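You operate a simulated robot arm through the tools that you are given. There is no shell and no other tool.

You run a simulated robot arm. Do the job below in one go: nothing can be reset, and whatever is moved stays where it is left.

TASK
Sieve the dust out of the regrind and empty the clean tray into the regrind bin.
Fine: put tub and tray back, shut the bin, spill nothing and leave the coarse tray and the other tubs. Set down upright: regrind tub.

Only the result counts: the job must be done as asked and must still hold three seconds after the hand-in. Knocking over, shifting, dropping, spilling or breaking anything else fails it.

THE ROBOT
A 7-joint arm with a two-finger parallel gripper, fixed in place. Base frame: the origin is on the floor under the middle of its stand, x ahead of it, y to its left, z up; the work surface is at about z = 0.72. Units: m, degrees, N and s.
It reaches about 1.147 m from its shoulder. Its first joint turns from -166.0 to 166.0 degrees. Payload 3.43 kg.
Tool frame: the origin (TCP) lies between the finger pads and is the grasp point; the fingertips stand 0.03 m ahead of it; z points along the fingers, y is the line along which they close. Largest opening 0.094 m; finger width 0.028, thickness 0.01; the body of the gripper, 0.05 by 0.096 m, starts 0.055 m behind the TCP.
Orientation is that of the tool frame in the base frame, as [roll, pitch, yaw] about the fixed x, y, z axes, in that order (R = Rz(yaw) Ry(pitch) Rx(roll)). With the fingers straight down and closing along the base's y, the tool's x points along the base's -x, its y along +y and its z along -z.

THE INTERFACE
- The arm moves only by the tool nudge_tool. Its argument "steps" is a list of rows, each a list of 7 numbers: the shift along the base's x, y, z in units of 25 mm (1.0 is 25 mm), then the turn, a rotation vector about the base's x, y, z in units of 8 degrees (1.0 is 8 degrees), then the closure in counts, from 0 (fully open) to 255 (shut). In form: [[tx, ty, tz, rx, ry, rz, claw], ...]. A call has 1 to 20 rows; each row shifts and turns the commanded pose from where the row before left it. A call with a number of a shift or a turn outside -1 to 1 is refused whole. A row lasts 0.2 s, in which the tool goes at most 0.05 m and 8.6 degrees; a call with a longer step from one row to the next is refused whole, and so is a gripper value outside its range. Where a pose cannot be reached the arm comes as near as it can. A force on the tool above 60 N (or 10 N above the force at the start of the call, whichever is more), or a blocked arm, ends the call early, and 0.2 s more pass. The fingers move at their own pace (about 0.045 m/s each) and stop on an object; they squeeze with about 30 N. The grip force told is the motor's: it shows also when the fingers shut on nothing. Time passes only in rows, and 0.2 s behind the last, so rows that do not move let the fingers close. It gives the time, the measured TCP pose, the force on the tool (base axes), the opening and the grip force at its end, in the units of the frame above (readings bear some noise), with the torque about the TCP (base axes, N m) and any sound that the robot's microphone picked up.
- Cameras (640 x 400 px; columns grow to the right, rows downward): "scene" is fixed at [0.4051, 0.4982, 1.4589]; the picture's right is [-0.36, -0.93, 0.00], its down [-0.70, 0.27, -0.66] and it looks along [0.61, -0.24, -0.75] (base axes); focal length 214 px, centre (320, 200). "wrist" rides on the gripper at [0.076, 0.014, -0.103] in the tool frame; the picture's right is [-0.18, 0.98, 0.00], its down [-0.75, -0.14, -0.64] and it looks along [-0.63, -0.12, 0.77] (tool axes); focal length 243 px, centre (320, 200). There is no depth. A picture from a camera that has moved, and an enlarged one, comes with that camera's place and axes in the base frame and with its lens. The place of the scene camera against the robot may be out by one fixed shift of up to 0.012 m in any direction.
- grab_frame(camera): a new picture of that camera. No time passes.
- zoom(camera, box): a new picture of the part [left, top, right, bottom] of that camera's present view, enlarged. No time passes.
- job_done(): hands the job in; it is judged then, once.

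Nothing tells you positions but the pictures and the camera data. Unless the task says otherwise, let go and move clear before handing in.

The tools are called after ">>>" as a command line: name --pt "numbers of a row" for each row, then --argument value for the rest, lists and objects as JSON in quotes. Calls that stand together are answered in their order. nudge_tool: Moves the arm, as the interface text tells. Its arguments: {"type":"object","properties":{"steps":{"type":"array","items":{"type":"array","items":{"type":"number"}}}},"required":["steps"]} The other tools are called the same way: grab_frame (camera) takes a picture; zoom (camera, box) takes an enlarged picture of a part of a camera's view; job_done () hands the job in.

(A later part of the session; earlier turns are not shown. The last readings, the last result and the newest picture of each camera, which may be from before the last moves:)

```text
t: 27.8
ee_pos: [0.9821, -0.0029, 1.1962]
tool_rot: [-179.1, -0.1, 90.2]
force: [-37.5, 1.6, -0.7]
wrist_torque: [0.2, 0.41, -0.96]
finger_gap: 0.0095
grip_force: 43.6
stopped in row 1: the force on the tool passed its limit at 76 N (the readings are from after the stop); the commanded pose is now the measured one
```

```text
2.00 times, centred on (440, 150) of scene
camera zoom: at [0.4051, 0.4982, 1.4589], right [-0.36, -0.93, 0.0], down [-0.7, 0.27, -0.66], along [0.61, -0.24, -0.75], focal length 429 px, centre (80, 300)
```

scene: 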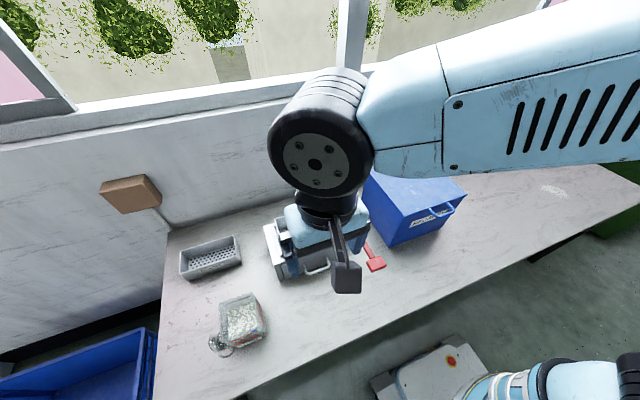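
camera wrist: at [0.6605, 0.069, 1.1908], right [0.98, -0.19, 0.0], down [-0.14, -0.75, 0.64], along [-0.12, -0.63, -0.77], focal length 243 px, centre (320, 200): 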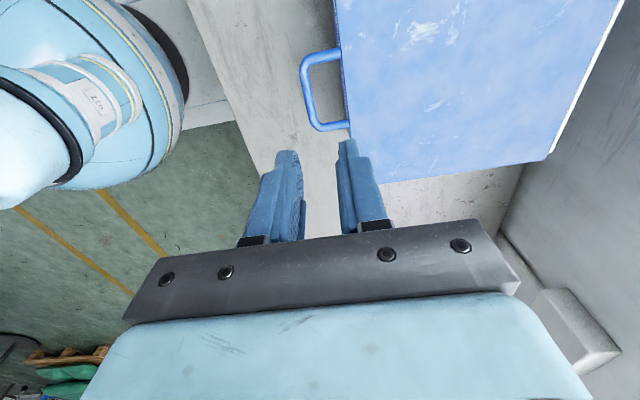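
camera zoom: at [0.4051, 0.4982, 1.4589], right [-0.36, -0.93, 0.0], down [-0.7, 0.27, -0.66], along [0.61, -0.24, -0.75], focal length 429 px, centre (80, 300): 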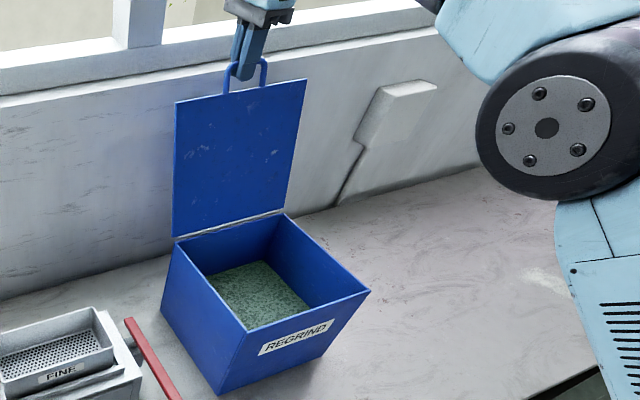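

The lid has reached its stop at about 103° (bar at roughly (0.981, −0.003, 1.196)). I'll back off the load slightly, then release and see whether the lid stays.

>>> nudge_tool --pt "-0.14 0 0 0 0 0 255"

>>> nudge_tool --pt "0 0 0 0 0 0 190" --pt "0 0 0 0 0 0 170" --pt "0 0 0 0 0 0 170"

>>> zoom --camera "scene" --box '[340, 50, 540, 250]'

>>> zoom --camera "wrist" --box '[220, 60, 420, 240]'

```text
t: 28.2
ee_pos: [0.9825, -0.0033, 1.1966]
tool_rot: [-179.6, 0.0, 90.3]
force: [-6.6, -0.7, 15.0]
wrist_torque: [0.23, 0.05, -1.01]
finger_gap: 0.0097
grip_force: 43.3
```

```text
t: 29.0
ee_pos: [0.9821, -0.0036, 1.1936]
tool_rot: [-179.1, 0.0, 90.4]
force: [0.5, -0.4, 0.6]
wrist_torque: [0.0, -0.02, -0.04]
finger_gap: 0.0311
grip_force: 0.0
```

```text
2.00 times, centred on (440, 150) of scene
camera zoom: at [0.4051, 0.4982, 1.4589], right [-0.36, -0.93, 0.0], down [-0.7, 0.27, -0.66], along [0.61, -0.24, -0.75], focal length 429 px, centre (80, 300)
```

zoom: 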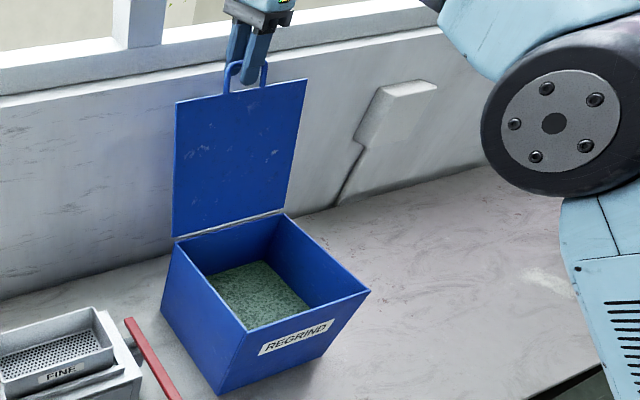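

```text
2.22 times, centred on (320, 150) of wrist
camera zoom: at [0.9974, 0.0739, 1.2971], right [0.98, -0.18, -0.01], down [-0.13, -0.76, 0.64], along [-0.12, -0.63, -0.77], focal length 539 px, centre (320, 311)
```

zoom: 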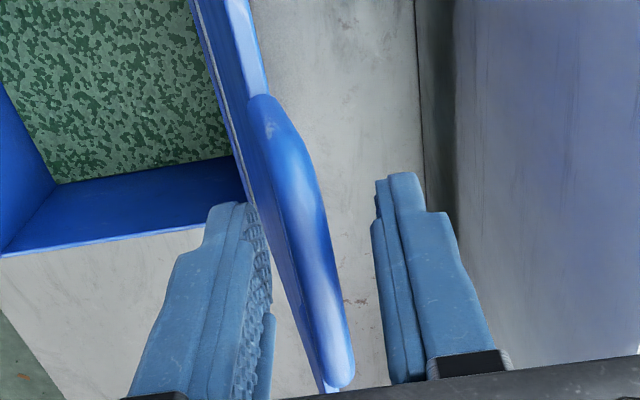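

The lid stays open by itself. I'll rise out of the handle, swing back over towards the tub while yawing the tool back, and inspect the tub from close above.

>>> nudge_tool --pt "0 0 0.5 0 0 0 170" --pt "0 0 0.8 0 0 0 170" --pt "0 0 0.9 0 0 0 170" --pt "0 0 0.9 0 0 0 170" --pt "0 0 0.9 0 0 0 170" --pt "-0.72 0.99 0 0 0 0.4167 100" --pt "-0.72 0.99 0 0 0 0.4167 0" --pt "-0.72 0.99 0 0 0 0.4167 0" --pt "-0.72 0.99 0 0 0 0.4167 0" --pt "-0.72 0.99 0 0 0 0.4167 0" --pt "-0.72 0.99 0 0 0 0.4167 0" --pt "-0.72 0.99 0 0 0 0.4167 0" --pt "-0.72 0.99 0 0 0 0.4167 0" --pt "-0.72 0.99 0 0 0 0.4167 0" --pt "-0.72 0.99 0 0 0 0.4167 0" --pt "-0.72 0.99 0 0 0 0.4167 0" --pt "-0.72 0.99 0 0 0 0.4167 0" --pt "-0.72 0.99 0 0 0 0.4167 0" --pt "-0.72 0.99 0 0 0 0.4167 0" --pt "-0.72 0.99 0 0 0 0.4167 0"

>>> nudge_tool --pt "-0.72 0.99 -0.9 0 0 0.4167 0" --pt "-0.72 0.99 -0.9 0 0 0.4167 0" --pt "-0.72 0.99 -0.9 0 0 0.4167 0" --pt "-0.72 0.99 -0.9 0 0 0.4167 0" --pt "-0.72 0.99 -0.9 0 0 0.4167 0" --pt "-0.72 0.99 -0.9 0 0 0.4167 0" --pt "-0.72 0.99 -0.9 0 0 0.4167 0" --pt "-0.72 0.99 -0.9 0 0 0.4167 0" --pt "-0.72 0.99 -0.9 0 0 0.4167 0" --pt "-0.72 0.99 -0.9 0 0 0.4167 0" --pt "-0.72 0.99 -0.9 0 0 0.4167 0" --pt "-0.72 0.99 -0.9 0 0 0.4167 0" --pt "0 0 -0.9 0 0 0 0" --pt "0 0 -0.6 0 0 0 0"

>>> grab_frame --camera "wrist"

>>> grab_frame --camera "scene"

```text
t: 33.2
ee_pos: [0.7069, 0.3686, 1.2575]
tool_rot: [-179.4, -0.1, 140.3]
force: [0.1, 0.0, -0.3]
wrist_torque: [0.03, 0.01, 0.0]
finger_gap: 0.094
grip_force: 0.0
out of reach, approached as far as the arm can: row 4, 5
```

```text
t: 36.2
ee_pos: [0.4935, 0.6657, 0.9502]
tool_rot: [-179.4, -0.1, -179.7]
force: [-0.1, 0.5, 0.3]
wrist_torque: [0.0, 0.0, 0.0]
finger_gap: 0.0938
grip_force: 0.1
```

```text
taken
camera wrist: at [0.4166, 0.6821, 1.053], right [0.18, 0.98, -0.01], down [0.76, -0.13, 0.64], along [0.63, -0.12, -0.77], focal length 243 px, centre (320, 200)
```

wrist: 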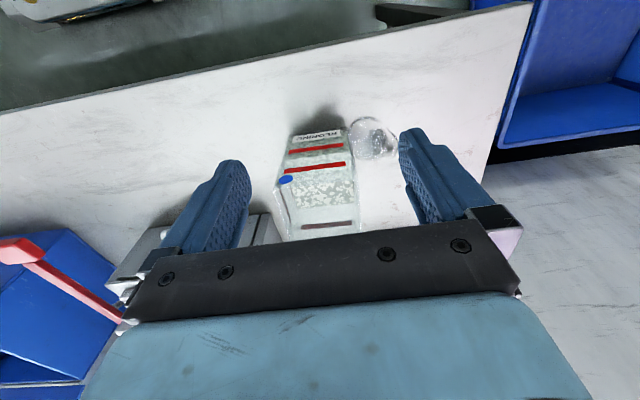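

```text
taken
```

scene: 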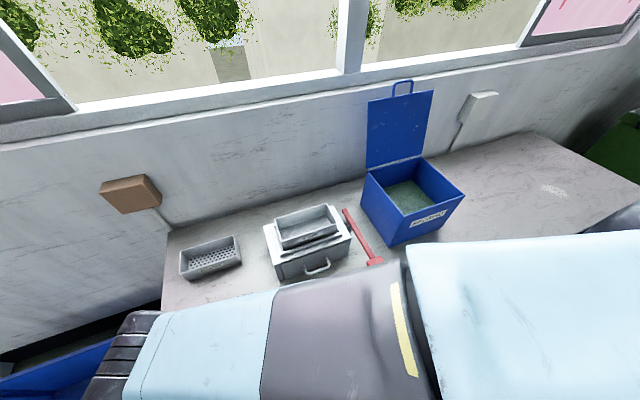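

The bin is open and holding. Now I'll put the camera directly above the tub, looking straight down, to measure its rim, width and yaw precisely.

>>> nudge_tool --pt "0 0 0.95 0.075 0 -0.04 0" --pt "0.3 -0.2 0.95 0 0.833 0 0" --pt "0.8 -0.2 0.95 0 0.833 0 0" --pt "0.8 -0.2 0.95 0 0.833 0 0" --pt "0.8 -0.2 0.95 0 0.833 0 0" --pt "0.8 -0.2 0.95 0 0.833 0 0" --pt "0.8 -0.2 0.3 0 0.833 0 0"

>>> grab_frame --camera "wrist"

>>> zoom --camera "wrist" --box '[240, 130, 400, 250]'

```text
t: 37.8
ee_pos: [0.5985, 0.6359, 1.1023]
tool_rot: [-179.9, -40.2, -180.0]
force: [-0.7, 0.8, 1.1]
wrist_torque: [-0.04, -0.05, 0.03]
finger_gap: 0.0941
grip_force: 0.0
```

```text
taken
camera wrist: at [0.6059, 0.6511, 1.2298], right [0.14, 0.98, -0.12], down [0.99, -0.14, 0.01], along [-0.01, -0.12, -0.99], focal length 243 px, centre (320, 200)
```

wrist: 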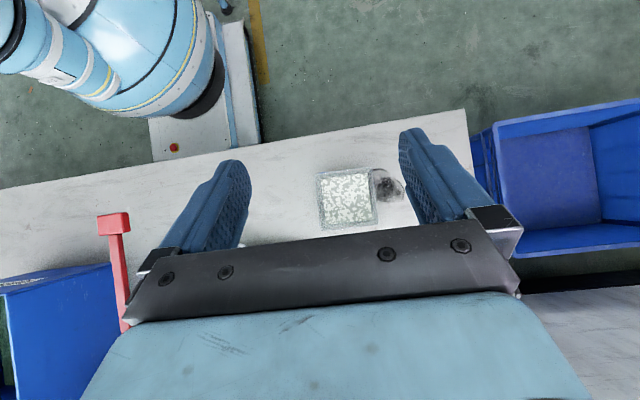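

```text
3.33 times, centred on (320, 190) of wrist
camera zoom: at [0.6059, 0.6511, 1.2298], right [0.14, 0.98, -0.12], down [0.99, -0.14, 0.01], along [-0.01, -0.12, -0.99], focal length 809 px, centre (320, 233)
```

zoom: 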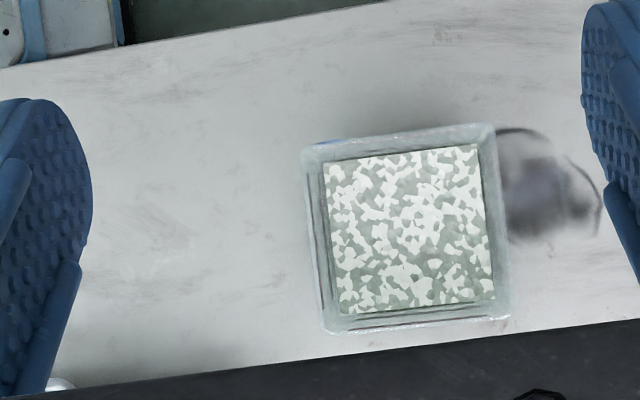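

From straight above, the tub's rim is about 0.0885 m square, centred at about (0.605, 0.647) and yawed roughly −1.7°. Next I'll measure the fine tray and sieve top the same way.

>>> nudge_tool --pt "0.674 -0.99 0 0 0 0 0" --pt "0.674 -0.99 0 0 0 0 0" --pt "0.674 -0.99 0 0 0 0 0" --pt "0.674 -0.99 0 0 0 0 0" --pt "0.674 -0.99 0 0 0 0 0" --pt "0.674 -0.99 0 0 0 0 0" --pt "0.674 -0.99 0 0 0 0 0" --pt "0.674 -0.99 0 0 0 0 0" --pt "0.674 -0.99 0 0 0 0 0" --pt "0.674 -0.99 0 0 0 0 0"

>>> grab_frame --camera "wrist"

>>> zoom --camera "wrist" --box '[220, 80, 420, 240]'

```text
t: 40.0
ee_pos: [0.7675, 0.3868, 1.1021]
tool_rot: [-179.8, -40.0, 179.8]
force: [0.1, 0.5, -0.5]
wrist_torque: [0.0, -0.03, 0.02]
finger_gap: 0.0941
grip_force: 0.1
```

```text
taken
camera wrist: at [0.7754, 0.4035, 1.2301], right [0.14, 0.98, -0.12], down [0.99, -0.14, 0.01], along [-0.01, -0.12, -0.99], focal length 243 px, centre (320, 200)
```

wrist: 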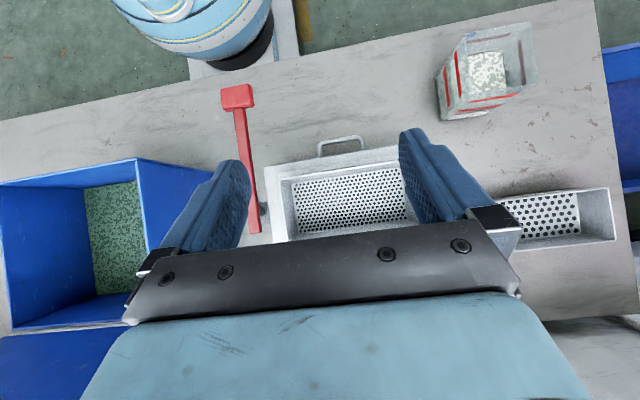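

```text
2.50 times, centred on (320, 160) of wrist
camera zoom: at [0.7754, 0.4035, 1.2301], right [0.14, 0.98, -0.12], down [0.99, -0.14, 0.01], along [-0.01, -0.12, -0.99], focal length 606 px, centre (320, 300)
```

zoom: 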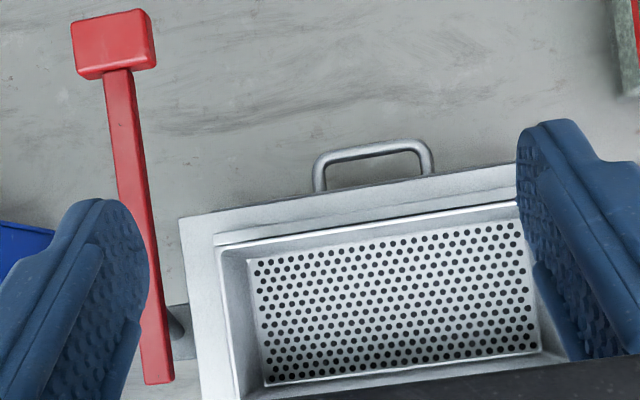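

>>> nudge_tool --pt "0.8 0.3 0.8 0 0 0 0" --pt "0.8 0.3 0.8 0 0 0 0" --pt "0.4 0 0.4 0 0 0 0"

>>> zoom --camera "wrist" --box '[240, 100, 420, 240]'

```text
t: 40.8
ee_pos: [0.7788, 0.3912, 1.1139]
tool_rot: [-179.9, -39.9, 179.9]
force: [0.5, 0.9, 0.6]
wrist_torque: [0.02, -0.02, -0.02]
finger_gap: 0.0941
grip_force: 0.0
out of reach, approached as far as the arm can: row 1, 2, 3
```

```text
2.86 times, centred on (330, 170) of wrist
camera zoom: at [0.7875, 0.4057, 1.2422], right [0.14, 0.98, -0.12], down [0.99, -0.14, 0.01], along [-0.01, -0.12, -0.99], focal length 693 px, centre (291, 286)
```

zoom: 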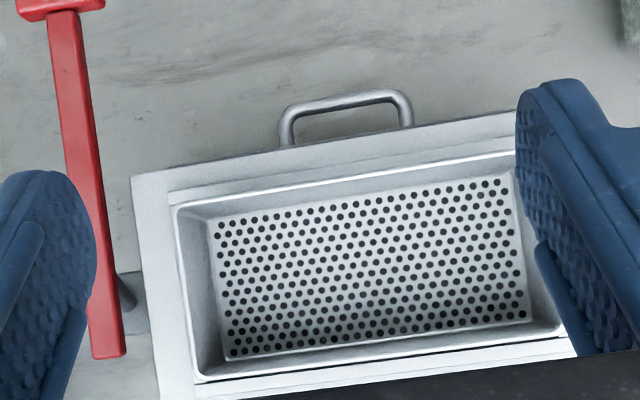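

The fine tray's rim measures about x 0.738–0.826, y 0.314–0.492, z≈0.904, and stands about 4 cm above its rails. Since the camera would block a pour towards me with this yaw, I'll test whether the arm can hold the tool yawed 180° the other way, and tilt into a pour.

>>> nudge_tool --pt "-0.9 0 0.5 0 -1 0 0" --pt "-0.9 0 0.5 0 -1 0 0" --pt "-0.9 0 0.3 0 -1 0 0" --pt "-0.9 0 0 0 -1 0 0" --pt "-0.9 0 0 0 -1 0 0"

>>> nudge_tool --pt "0 0 0 0 0 -1 0" --pt "0 0 0 0 0 -1 0" --pt "0 0 0 0 0 -1 0" --pt "0 0 0 0 0 -1 0" --pt "0 0 0 0 0 -1 0" --pt "0 0 0 0 0 -1 0" --pt "0 0 0 0 0 -1 0" --pt "0 0 0 0 0 -1 0" --pt "0 0 0 0 0 -1 0" --pt "0 0 0 0 0 -1 0" --pt "0 0 0 0 0 -1 0" --pt "0 0 0 0 0 -1 0" --pt "0 0 0 0 0 -1 0" --pt "0 0 0 0 0 -1 0" --pt "0 0 0 0 0 -1 0" --pt "0 0 0 0 0 -1 0"

```text
t: 42.0
ee_pos: [0.6698, 0.391, 1.1455]
tool_rot: [-179.9, 0.0, 179.9]
force: [0.4, 0.9, 0.0]
wrist_torque: [0.03, 0.0, 0.03]
finger_gap: 0.0943
grip_force: 0.1
```

```text
t: 45.4
ee_pos: [0.6659, 0.3905, 1.1448]
tool_rot: [-179.8, -0.1, 51.8]
force: [0.2, 0.2, -0.1]
wrist_torque: [0.01, 0.0, 0.0]
finger_gap: 0.094
grip_force: 0.1
```

>>> nudge_tool --pt "0 0 0 0 0 -1 0" --pt "0 0 0 0 0 -1 0" --pt "0 0 0 0 0 -1 0" --pt "0 0 0 0 0 -1 0" --pt "0 0 0 0 0 -1 0" --pt "0 0 0 0 0 -1 0" --pt "0 0 0 0 0 -0.5 0"

>>> grab_frame --camera "scene"

>>> grab_frame --camera "wrist"

```text
t: 47.0
ee_pos: [0.6657, 0.3895, 1.1459]
tool_rot: [-179.7, -0.1, -0.1]
force: [-0.1, -0.4, -0.1]
wrist_torque: [0.06, -0.05, 0.0]
finger_gap: 0.094
grip_force: 0.0
```

```text
taken
```

scene: 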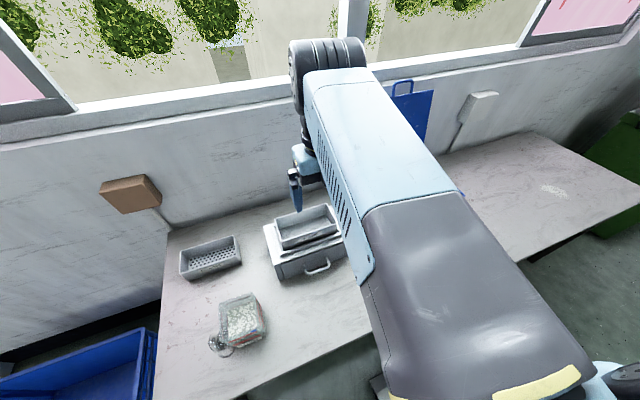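

```text
taken
camera wrist: at [0.7419, 0.376, 1.2493], right [-0.19, -0.98, 0.0], down [-0.75, 0.14, 0.64], along [-0.63, 0.12, -0.77], focal length 243 px, centre (320, 200)
```

wrist: 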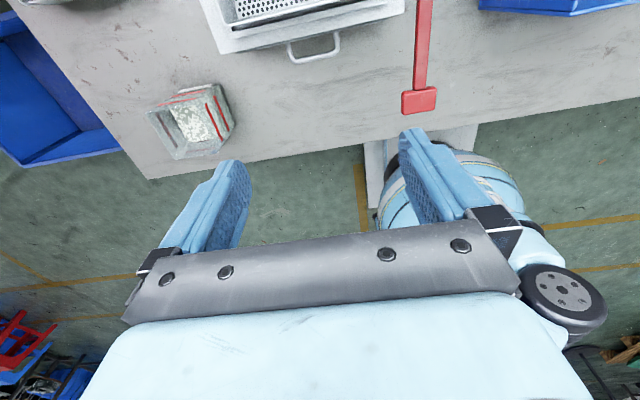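

Yaw 0 is reachable. Now a dry run of the pour tilt (120°) above the tray at a safe height.

>>> nudge_tool --pt "0.3 0.03 0 0 -1 0 0" --pt "0.3 0.03 0 0 -1 0 0" --pt "0.3 0.03 0 0 -1 0 0" --pt "0.3 0.03 0 0 -1 0 0" --pt "0.3 0.03 0 0 -1 0 0" --pt "0.3 0.03 0 0 -1 0 0" --pt "0.3 0.03 0 0 -1 0 0" --pt "0.3 0.03 0 0 -1 0 0" --pt "0.3 0.03 0 0 -1 0 0" --pt "0.3 0.03 0 0 -1 0 0" --pt "0.3 0.03 0 0 -1 0 0" --pt "0.3 0.03 0 0 -1 0 0" --pt "0.3 0.03 0 0 -1 0 0" --pt "0.3 0.03 0 0 -1 0 0" --pt "0.3 0.03 0 0 -1 0 0"

>>> grab_frame --camera "scene"

```text
t: 50.2
ee_pos: [0.7772, 0.4066, 1.1487]
tool_rot: [-0.3, -60.1, -179.9]
force: [-0.7, -0.6, 0.7]
wrist_torque: [-0.02, 0.06, -0.01]
finger_gap: 0.0939
grip_force: 0.2
out of reach, approached as far as the arm can: row 9
```

```text
taken
```

scene: 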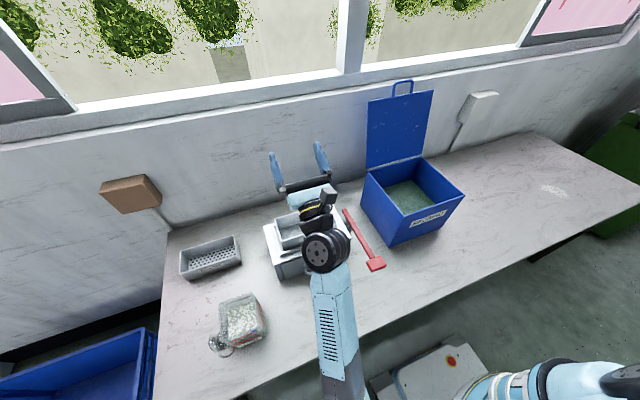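

The 120° tilt is reachable, with a hiccup near 72°. I'll tilt back in smaller pieces to see where that occurs and how the arm behaves.

>>> nudge_tool --pt "0 0 0 0 1 0 0" --pt "0 0 0 0 1 0 0" --pt "0 0 0 0 1 0 0" --pt "0 0 0 0 1 0 0"

>>> nudge_tool --pt "0 0 0 0 0.5 0 0" --pt "0 0 0 0 0.5 0 0"

>>> nudge_tool --pt "0 0 0 0 0.5 0 0" --pt "0 0 0 0 0.5 0 0"

>>> nudge_tool --pt "0 0 0 0 0.5 0 0" --pt "0 0 0 0 0.5 0 0"

>>> grab_frame --camera "scene"

```text
t: 51.2
ee_pos: [0.7787, 0.4074, 1.1452]
tool_rot: [-179.8, -87.9, 0.1]
force: [0.6, 0.3, -1.0]
wrist_torque: [-0.02, -0.04, -0.07]
finger_gap: 0.094
grip_force: 0.0
```

```text
t: 51.8
ee_pos: [0.7783, 0.406, 1.1453]
tool_rot: [179.9, -80.0, 0.3]
force: [-0.1, 1.0, -0.3]
wrist_torque: [0.0, -0.02, -0.03]
finger_gap: 0.0939
grip_force: 0.1
```

```text
t: 52.4
ee_pos: [0.777, 0.4065, 1.1461]
tool_rot: [180.0, -72.0, 0.2]
force: [0.1, 0.5, 0.0]
wrist_torque: [-0.03, -0.03, -0.05]
finger_gap: 0.0941
grip_force: 0.1
```

```text
t: 53.0
ee_pos: [0.777, 0.4068, 1.1463]
tool_rot: [180.0, -64.0, 0.2]
force: [-1.0, 1.8, -0.8]
wrist_torque: [-0.02, -0.06, -0.08]
finger_gap: 0.094
grip_force: 0.0
```

```text
taken
```

scene: 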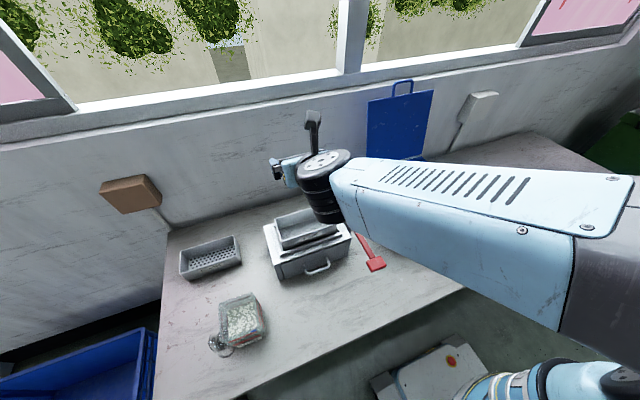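

The tilt works smoothly at slower speed, so I'll grip the tub from above with the camera on the far side and pour back towards me. I'll return the tool upright and come above the tub, yawed to match it.

>>> nudge_tool --pt "-0.2 0.3 0 0 0.8 0 0" --pt "-0.2 0.3 0 0 0.8 0 0" --pt "-0.2 0.3 0 0 0.8 0 0" --pt "-0.3 0.4 0 0 0.8 0 0" --pt "-0.4 0.5 0 0 0.8 0 0" --pt "-0.4 0.6 0 0 0.8 0 0" --pt "-0.5 0.7 0 0 0.8 0 0" --pt "-0.5 0.7 0 0 0.8 0 0" --pt "-0.5 0.7 0 0 0.8 0 0" --pt "-0.5 0.7 0 0 0.8 0 0" --pt "-0.6 0.7 0 0 0 -0.1 0" --pt "-0.6 0.7 0 0 0 -0.1 0" --pt "-0.6 0.8 0 0 0 -0.04 0" --pt "-0.6 0.8 0 0 0 0 0" --pt "-0.56 0.9 0 0 0 0 0"

>>> grab_frame --camera "wrist"

```text
t: 56.2
ee_pos: [0.6116, 0.6334, 1.1469]
tool_rot: [-179.9, -0.1, -2.0]
force: [0.9, -0.6, 0.4]
wrist_torque: [0.05, 0.05, 0.02]
finger_gap: 0.0939
grip_force: 0.1
```

```text
taken
camera wrist: at [0.6868, 0.6168, 1.2492], right [-0.22, -0.98, 0.0], down [-0.75, 0.17, 0.64], along [-0.63, 0.14, -0.77], focal length 243 px, centre (320, 200)
```

wrist: 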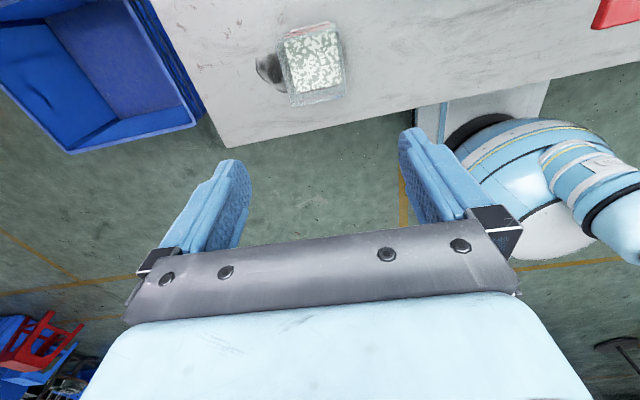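

>>> zoom --camera "wrist" --box '[240, 10, 380, 120]'

```text
3.64 times, centred on (310, 65) of wrist
camera zoom: at [0.6868, 0.6168, 1.2492], right [-0.22, -0.98, 0.0], down [-0.75, 0.17, 0.64], along [-0.63, 0.14, -0.77], focal length 882 px, centre (356, 691)
```

zoom: 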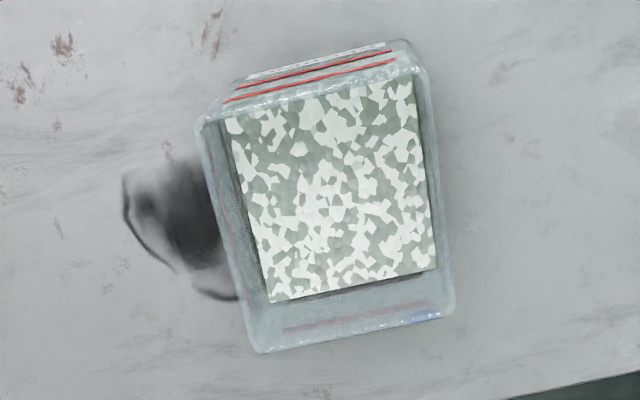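

Two views agree on the tub's centre at about (0.6054, 0.6456) with a yaw near −1.2°. I'll descend to just above the rim and check the finger clearance on both sides.

>>> nudge_tool --pt "-0.125 0.25 -0.8 0 0 0.05 0" --pt "-0.125 0.24 -0.8 0 0 0.05 0" --pt "0 0 -0.9 0 0 0 0" --pt "0 0 -0.9 0 0 0 0" --pt "0 0 -0.9 0 0 0 0" --pt "0 0 -0.9 0 0 0 0" --pt "0 0 -0.9 0 0 0 0" --pt "0 0 -0.9 0 0 0 0" --pt "0 0 -0.9 0 0 0 0" --pt "0 0 -0.6 0 0 0 0"

>>> grab_frame --camera "wrist"

>>> zoom --camera "wrist" --box '[200, 100, 460, 250]'

>>> zoom --camera "scene" --box '[180, 250, 320, 370]'

```text
t: 58.4
ee_pos: [0.6055, 0.645, 0.9346]
tool_rot: [-179.8, 0.0, -1.2]
force: [0.4, -0.7, 0.2]
wrist_torque: [0.02, -0.02, -0.03]
finger_gap: 0.0941
grip_force: 0.0
```

```text
taken
camera wrist: at [0.6811, 0.6298, 1.0375], right [-0.2, -0.98, 0.0], down [-0.75, 0.16, 0.64], along [-0.63, 0.13, -0.77], focal length 243 px, centre (320, 200)
```

wrist: 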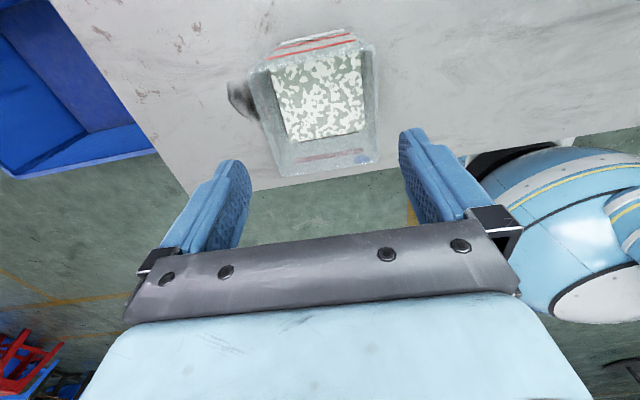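

```text
2.46 times, centred on (330, 175) of wrist
camera zoom: at [0.6811, 0.6298, 1.0375], right [-0.2, -0.98, 0.0], down [-0.75, 0.16, 0.64], along [-0.63, 0.13, -0.77], focal length 597 px, centre (295, 262)
```

zoom: 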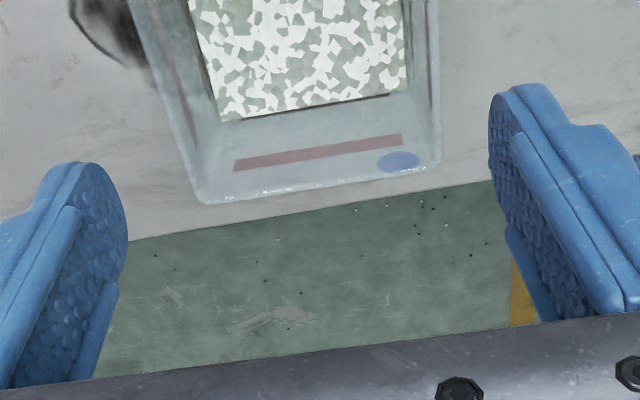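

```text
3.33 times, centred on (250, 310) of scene
camera zoom: at [0.4051, 0.4982, 1.4589], right [-0.36, -0.93, 0.0], down [-0.7, 0.27, -0.66], along [0.61, -0.24, -0.75], focal length 715 px, centre (553, -167)
```

zoom: 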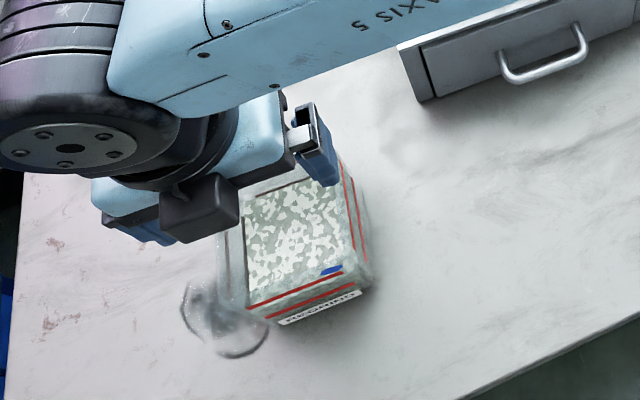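

>>> nudge_tool --pt "0 0 -0.66 0 0 0 0" --pt "0 0 -0.66 0 0 0 0" --pt "0 0 -0.64 0 0 0 0"

>>> zoom --camera "wrist" --box '[200, 100, 460, 250]'

>>> zoom --camera "wrist" --box '[220, 120, 300, 180]'

>>> zoom --camera "wrist" --box '[360, 100, 440, 160]'

```text
t: 59.2
ee_pos: [0.6057, 0.645, 0.8849]
tool_rot: [-179.8, 0.0, -1.2]
force: [-1.0, 0.1, 0.7]
wrist_torque: [0.02, 0.0, 0.05]
finger_gap: 0.094
grip_force: 0.0
```

```text
2.46 times, centred on (330, 175) of wrist
camera zoom: at [0.6808, 0.6308, 0.9878], right [-0.2, -0.98, 0.0], down [-0.75, 0.16, 0.64], along [-0.63, 0.13, -0.77], focal length 597 px, centre (295, 262)
```

zoom: 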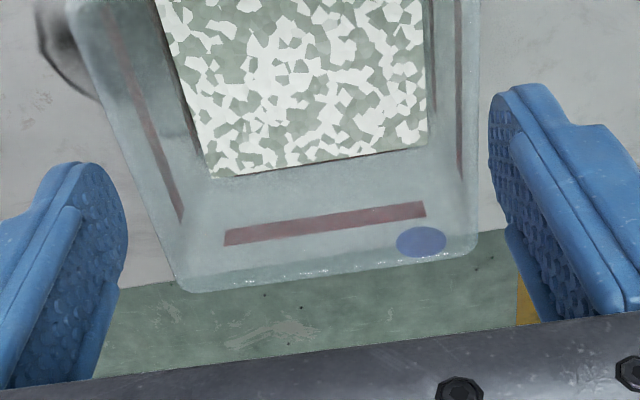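

```text
6.67 times, centred on (260, 150) of wrist
camera zoom: at [0.6808, 0.6308, 0.9878], right [-0.2, -0.98, 0.0], down [-0.75, 0.16, 0.64], along [-0.63, 0.13, -0.77], focal length 1618 px, centre (720, 533)
```

zoom: 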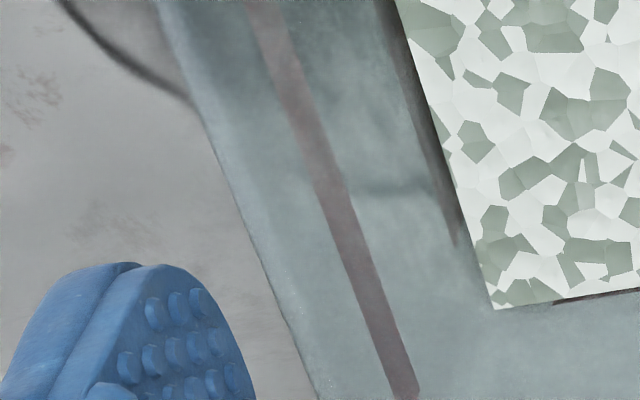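

```text
6.67 times, centred on (400, 130) of wrist
camera zoom: at [0.6808, 0.6308, 0.9878], right [-0.2, -0.98, 0.0], down [-0.75, 0.16, 0.64], along [-0.63, 0.13, -0.77], focal length 1618 px, centre (-213, 667)
```

zoom: 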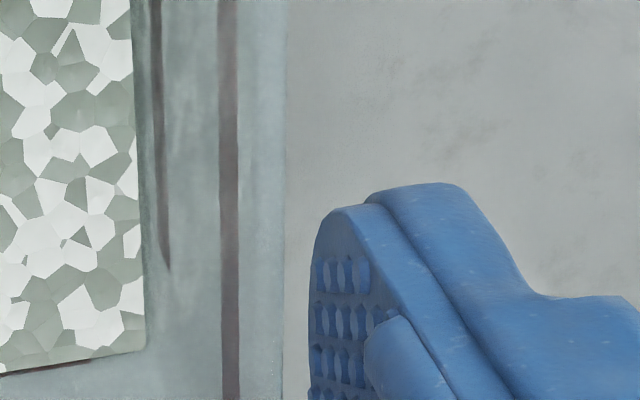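

The fingers straddle the rim with about 4 mm clearance on each side, and the rim is at z≈0.858. I'll descend to z≈0.828 and close gently on the tub.

>>> nudge_tool --pt "0 0 -0.57 0 0 0 0" --pt "0 0 -0.57 0 0 0 0" --pt "0 0 -0.57 0 0 0 0" --pt "0 0 -0.57 0 0 0 0"

>>> zoom --camera "wrist" --box '[200, 100, 460, 250]'

```text
t: 60.0
ee_pos: [0.6062, 0.65, 0.8535]
tool_rot: [-179.3, -0.5, -1.2]
force: [0.9, 0.8, 17.0]
wrist_torque: [0.39, 0.07, 0.04]
finger_gap: 0.094
grip_force: 0.2
stopped in row 4: the force on the tool passed its limit at 75 N (the readings are from after the stop); the commanded pose is now the measured one
```

```text
2.46 times, centred on (330, 175) of wrist
camera zoom: at [0.6814, 0.6328, 0.9571], right [-0.21, -0.98, -0.01], down [-0.76, 0.15, 0.64], along [-0.62, 0.14, -0.77], focal length 597 px, centre (295, 262)
```

zoom: 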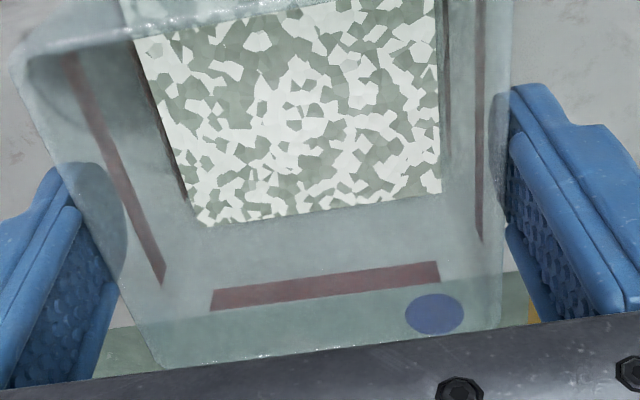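

The descent stopped on contact at z≈0.853, and the tool was pushed about 5 mm in +y. I'll look closely before doing anything else.

>>> zoom --camera "scene" --box '[190, 270, 290, 360]'

>>> zoom --camera "wrist" --box '[200, 120, 290, 250]'

>>> zoom --camera "wrist" --box '[360, 100, 450, 240]'

>>> grab_frame --camera "wrist"

```text
4.44 times, centred on (240, 315) of scene
camera zoom: at [0.4051, 0.4982, 1.4589], right [-0.36, -0.93, 0.0], down [-0.7, 0.27, -0.66], along [0.61, -0.24, -0.75], focal length 953 px, centre (676, -311)
```

zoom: 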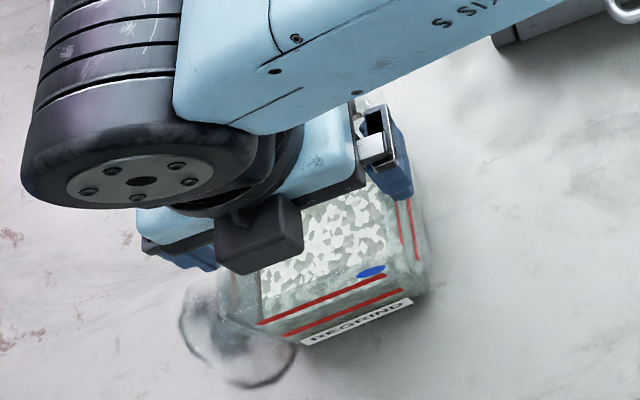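

```text
3.08 times, centred on (245, 185) of wrist
camera zoom: at [0.6814, 0.6328, 0.9571], right [-0.21, -0.98, -0.01], down [-0.76, 0.15, 0.64], along [-0.62, 0.14, -0.77], focal length 746 px, centre (551, 246)
```

zoom: 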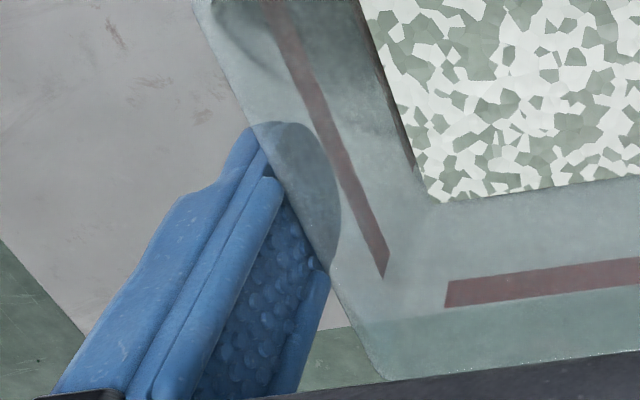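

```text
2.86 times, centred on (405, 170) of wrist
camera zoom: at [0.6814, 0.6328, 0.9571], right [-0.21, -0.98, -0.01], down [-0.76, 0.15, 0.64], along [-0.62, 0.14, -0.77], focal length 693 px, centre (77, 286)
```

zoom: 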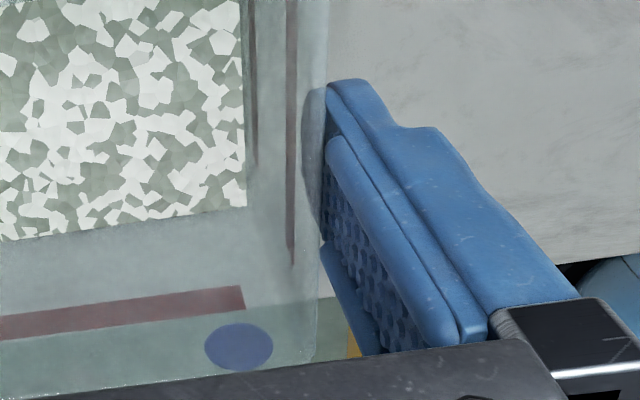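

```text
taken
camera wrist: at [0.6814, 0.6328, 0.9571], right [-0.21, -0.98, -0.01], down [-0.76, 0.15, 0.64], along [-0.62, 0.14, -0.77], focal length 243 px, centre (320, 200)
```

wrist: 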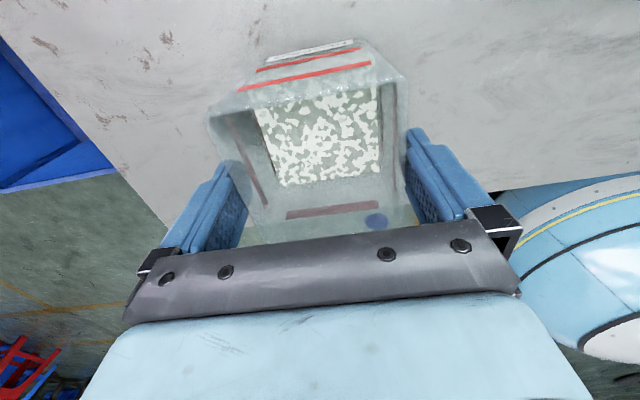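

Contact happened with the rim just above the TCP plane, where the fingers have raised rails; so the rim can only sit at about TCP level. I'll back up 10 mm and re-centre, then check that the tub hasn't shifted.

>>> nudge_tool --pt "0 0 0.2 0 0 0 0" --pt "0 -0.1 0.2 -0.06 0.06 0 0"

>>> zoom --camera "wrist" --box '[200, 60, 460, 250]'

>>> zoom --camera "scene" --box '[190, 270, 290, 360]'

```text
t: 60.6
ee_pos: [0.6061, 0.6453, 0.8604]
tool_rot: [-179.9, 0.2, -1.1]
force: [0.3, 1.4, -0.6]
wrist_torque: [0.01, -0.01, 0.01]
finger_gap: 0.0939
grip_force: 0.0
```

```text
2.11 times, centred on (330, 155) of wrist
camera zoom: at [0.6823, 0.631, 0.9642], right [-0.2, -0.98, 0.0], down [-0.75, 0.16, 0.64], along [-0.63, 0.13, -0.77], focal length 511 px, centre (299, 295)
```

zoom: 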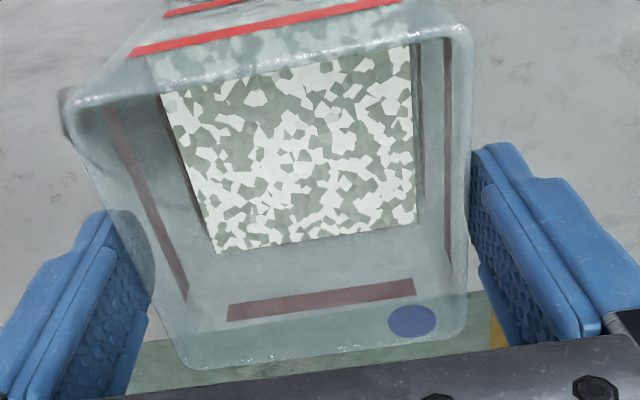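

```text
4.44 times, centred on (240, 315) of scene
camera zoom: at [0.4051, 0.4982, 1.4589], right [-0.36, -0.93, 0.0], down [-0.7, 0.27, -0.66], along [0.61, -0.24, -0.75], focal length 953 px, centre (676, -311)
```

zoom: 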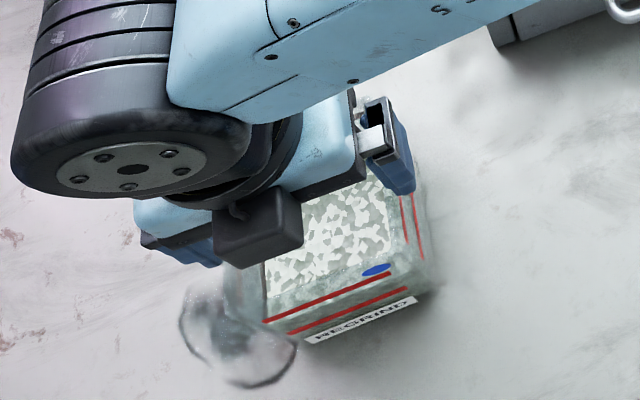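

>>> zoom --camera "scene" --box '[200, 280, 280, 360]'

>>> zoom --camera "wrist" --box '[220, 120, 300, 220]'

>>> zoom --camera "wrist" --box '[360, 90, 440, 190]'

```text
5.00 times, centred on (240, 320) of scene
camera zoom: at [0.4051, 0.4982, 1.4589], right [-0.36, -0.93, 0.0], down [-0.7, 0.27, -0.66], along [0.61, -0.24, -0.75], focal length 1072 px, centre (720, -400)
```

zoom: 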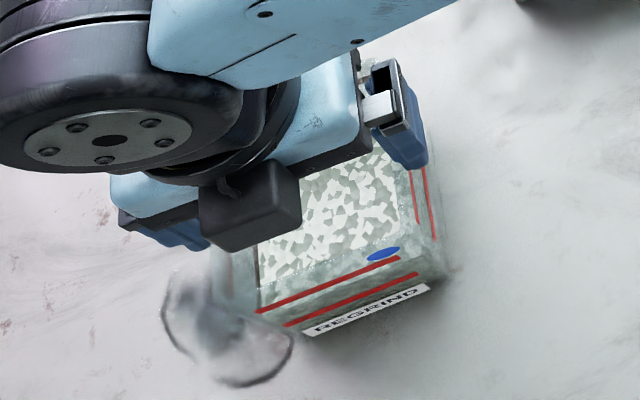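

```text
4.00 times, centred on (260, 170) of wrist
camera zoom: at [0.6823, 0.631, 0.9642], right [-0.2, -0.98, 0.0], down [-0.75, 0.16, 0.64], along [-0.63, 0.13, -0.77], focal length 970 px, centre (560, 320)
```

zoom: 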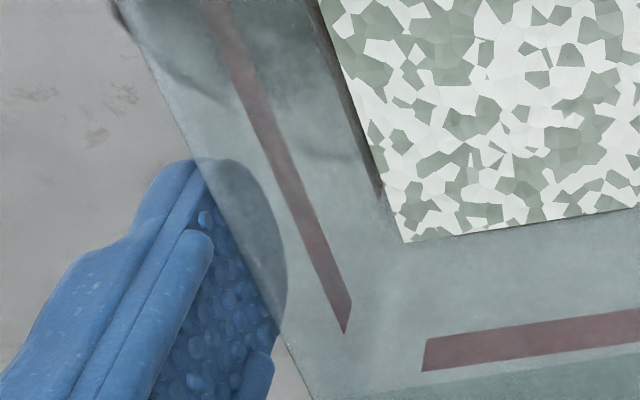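

```text
4.00 times, centred on (400, 140) of wrist
camera zoom: at [0.6823, 0.631, 0.9642], right [-0.2, -0.98, 0.0], down [-0.75, 0.16, 0.64], along [-0.63, 0.13, -0.77], focal length 970 px, centre (0, 440)
```

zoom: 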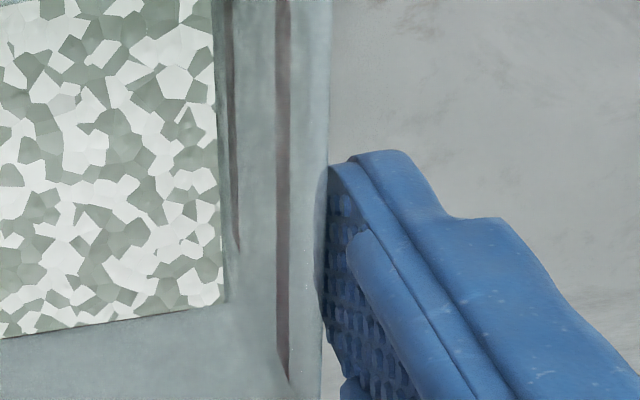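

The tub moved about 2–3 mm in +y from the contact, and I don't yet know what the finger met. Before another try I'll rise and take a low look at the clear object by the tub, in case it stands up.

>>> nudge_tool --pt "0 0 0.8 0 0 0 0" --pt "0 0 0.8 0 0 0 0" --pt "0 0 0.8 0 0 0 0" --pt "0 0 0.8 0 0 0 0" --pt "0 0 0.8 0 0 0 0" --pt "0 0 0.8 0 0 0 0" --pt "0 0 0.8 0 0 0 0" --pt "0.8 0.88 0 0 0.625 0 0" --pt "0.8 0.88 0 0 0.625 0 0" --pt "0.8 0.88 0 0 0.625 0 0" --pt "0.8 0.88 0 0 0.625 0 0" --pt "0.8 0.88 0 0 0.625 0 0"

>>> grab_frame --camera "wrist"

>>> zoom --camera "wrist" --box '[200, 60, 440, 220]'

>>> zoom --camera "scene" --box '[200, 280, 280, 360]'

```text
t: 63.2
ee_pos: [0.6695, 0.7062, 1.0037]
tool_rot: [179.4, 23.5, -1.2]
force: [0.3, 0.7, 0.1]
wrist_torque: [-0.05, -0.04, 0.04]
finger_gap: 0.094
grip_force: 0.1
out of reach, approached as far as the arm can: row 11, 12
```

```text
taken
camera wrist: at [0.7785, 0.692, 1.0674], right [-0.19, -0.98, 0.08], down [-0.43, 0.16, 0.89], along [-0.88, 0.13, -0.45], focal length 243 px, centre (320, 200)
```

wrist: 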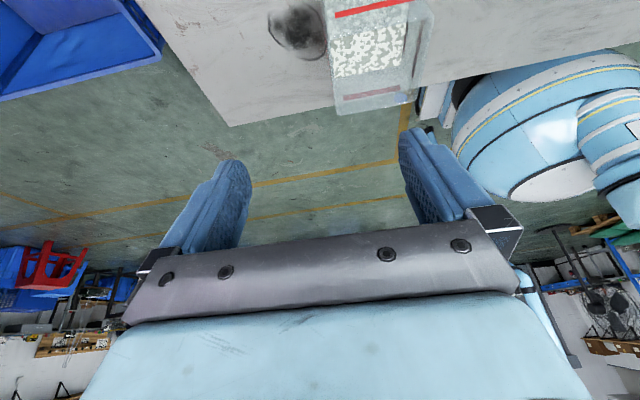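

```text
2.50 times, centred on (320, 140) of wrist
camera zoom: at [0.7785, 0.692, 1.0674], right [-0.19, -0.98, 0.08], down [-0.43, 0.16, 0.89], along [-0.88, 0.13, -0.45], focal length 606 px, centre (320, 350)
```

zoom: 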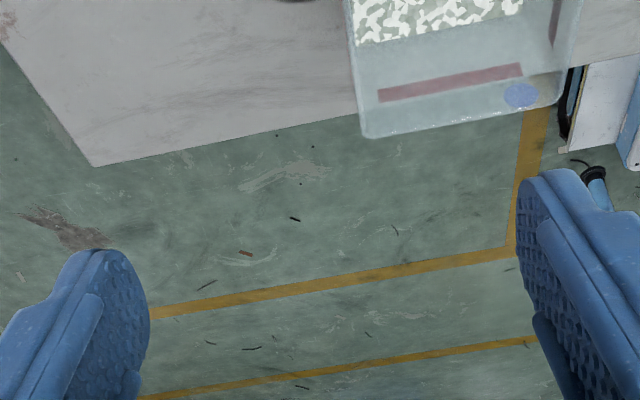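

```text
5.00 times, centred on (240, 320) of scene
camera zoom: at [0.4051, 0.4982, 1.4589], right [-0.36, -0.93, 0.0], down [-0.7, 0.27, -0.66], along [0.61, -0.24, -0.75], focal length 1072 px, centre (720, -400)
```

zoom: 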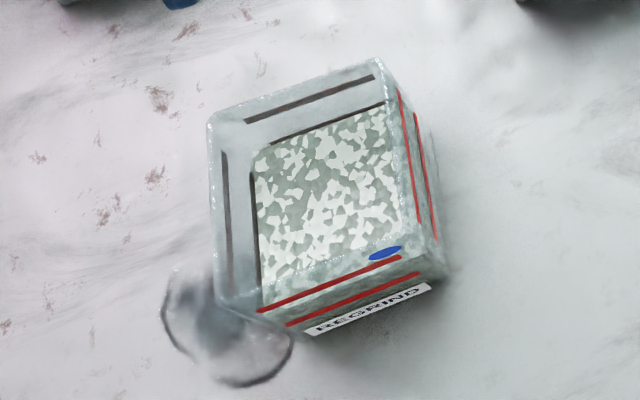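

>>> zoom --camera "wrist" --box '[240, 0, 360, 80]'

>>> zoom --camera "scene" --box '[205, 325, 245, 360]'

```text
5.00 times, centred on (300, 40) of wrist
camera zoom: at [0.7785, 0.692, 1.0674], right [-0.19, -0.98, 0.08], down [-0.43, 0.16, 0.89], along [-0.88, 0.13, -0.45], focal length 1213 px, centre (420, 1000)
```

zoom: 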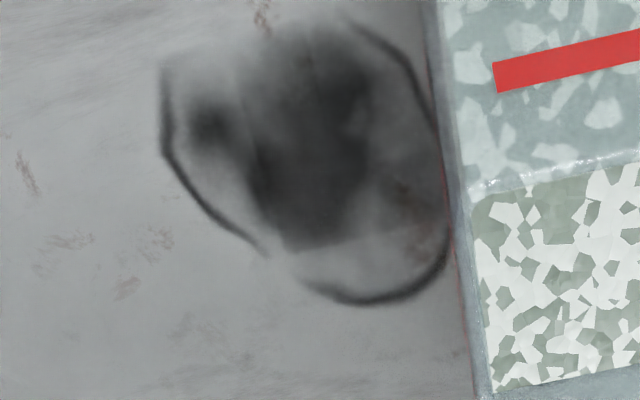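

```text
11.43 times, centred on (225, 342) of scene
camera zoom: at [0.4051, 0.4982, 1.4589], right [-0.36, -0.93, 0.0], down [-0.7, 0.27, -0.66], along [0.61, -0.24, -0.75], focal length 2451 px, centre (1406, -1429)
```

zoom: 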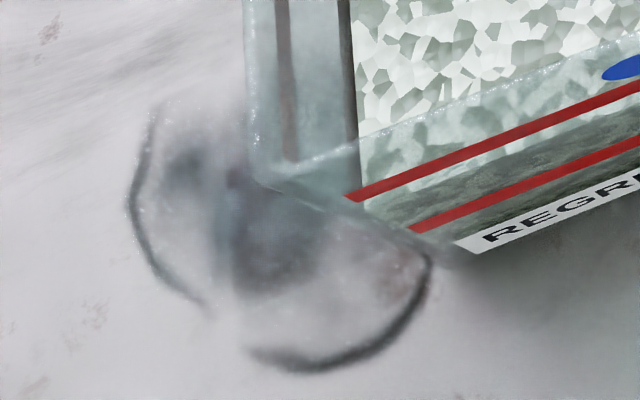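

The mark looks like a flat, blurry stain on the bench in every view, so it isn't an obstacle; the finger rails most likely met the tub's rim slightly off-centre. I'll return above the tub with the tool upright and re-measure its centre.

>>> nudge_tool --pt "-0.5 -0.5 0 0 -0.6 0 0" --pt "-0.5 -0.5 0 0 -0.6 0 0" --pt "-0.5 -0.5 0 0 -0.6 0 0" --pt "-0.5 -0.5 0 0 -0.6 0 0" --pt "-0.5 -0.4 -0.2 0 -0.54 0 0"

```text
t: 64.4
ee_pos: [0.6066, 0.6474, 0.9981]
tool_rot: [180.0, 1.5, -1.2]
force: [0.4, 0.1, -1.9]
wrist_torque: [0.02, -0.01, 0.01]
finger_gap: 0.0939
grip_force: 0.0
```

>>> nudge_tool --pt "0 -0.02 -0.8 0 -0.1 0 0" --pt "0 0 -0.8 0 -0.09 0 0" --pt "0 0 -0.8 0 0 0 0" --pt "0 0 -0.8 0 0 0 0" --pt "0 0 -0.8 0 0 0 0" --pt "0 0 -0.52 0 0 0 0"

>>> zoom --camera "wrist" --box '[220, 80, 300, 180]'

>>> zoom --camera "wrist" --box '[360, 80, 440, 180]'

```text
t: 65.8
ee_pos: [0.6084, 0.6457, 0.8858]
tool_rot: [180.0, 0.1, -1.2]
force: [-0.6, 0.0, -0.4]
wrist_torque: [-0.01, 0.01, -0.04]
finger_gap: 0.094
grip_force: 0.0
```

```text
4.00 times, centred on (260, 130) of wrist
camera zoom: at [0.684, 0.6308, 0.9878], right [-0.21, -0.98, 0.0], down [-0.75, 0.16, 0.64], along [-0.63, 0.13, -0.77], focal length 970 px, centre (560, 480)
```

zoom: 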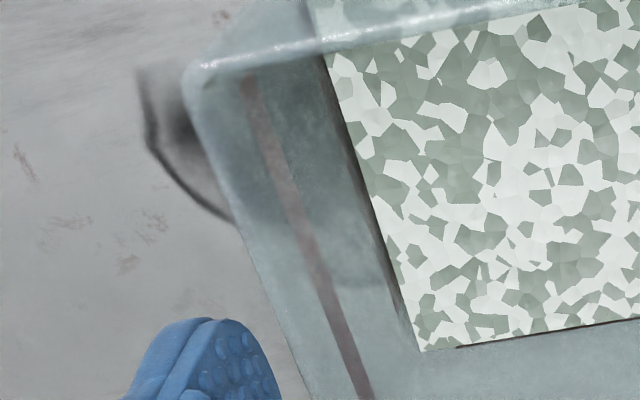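

```text
4.00 times, centred on (400, 130) of wrist
camera zoom: at [0.684, 0.6308, 0.9878], right [-0.21, -0.98, 0.0], down [-0.75, 0.16, 0.64], along [-0.63, 0.13, -0.77], focal length 970 px, centre (0, 480)
```

zoom: 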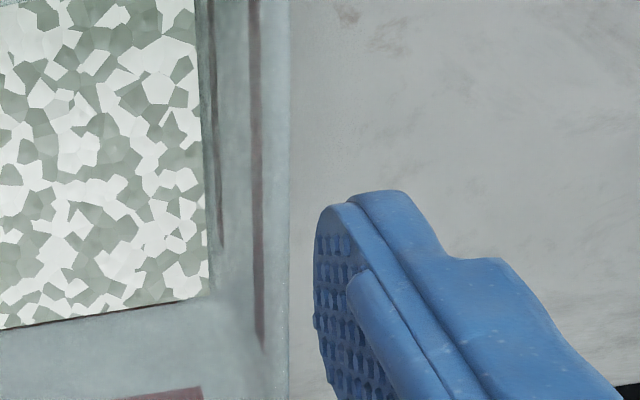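

The tub's centre is at y≈0.646 and the tool is aligned within a millimetre. I'll descend to rim level, close once to centre the tub between the pads and measure its width.

>>> nudge_tool --pt "0 0 -0.48 0 0 0 0" --pt "0 0 -0.47 0 0 0 0" --pt "0 0 0 0 0 0 20" --pt "0 0 0 0 0 0 40" --pt "0 0 0 0 0 0 60"

```text
t: 67.0
ee_pos: [0.6081, 0.6462, 0.8621]
tool_rot: [-179.9, 0.1, -1.3]
force: [0.1, 1.9, 6.2]
wrist_torque: [0.14, -0.07, 0.0]
finger_gap: 0.0914
grip_force: 30.3
```

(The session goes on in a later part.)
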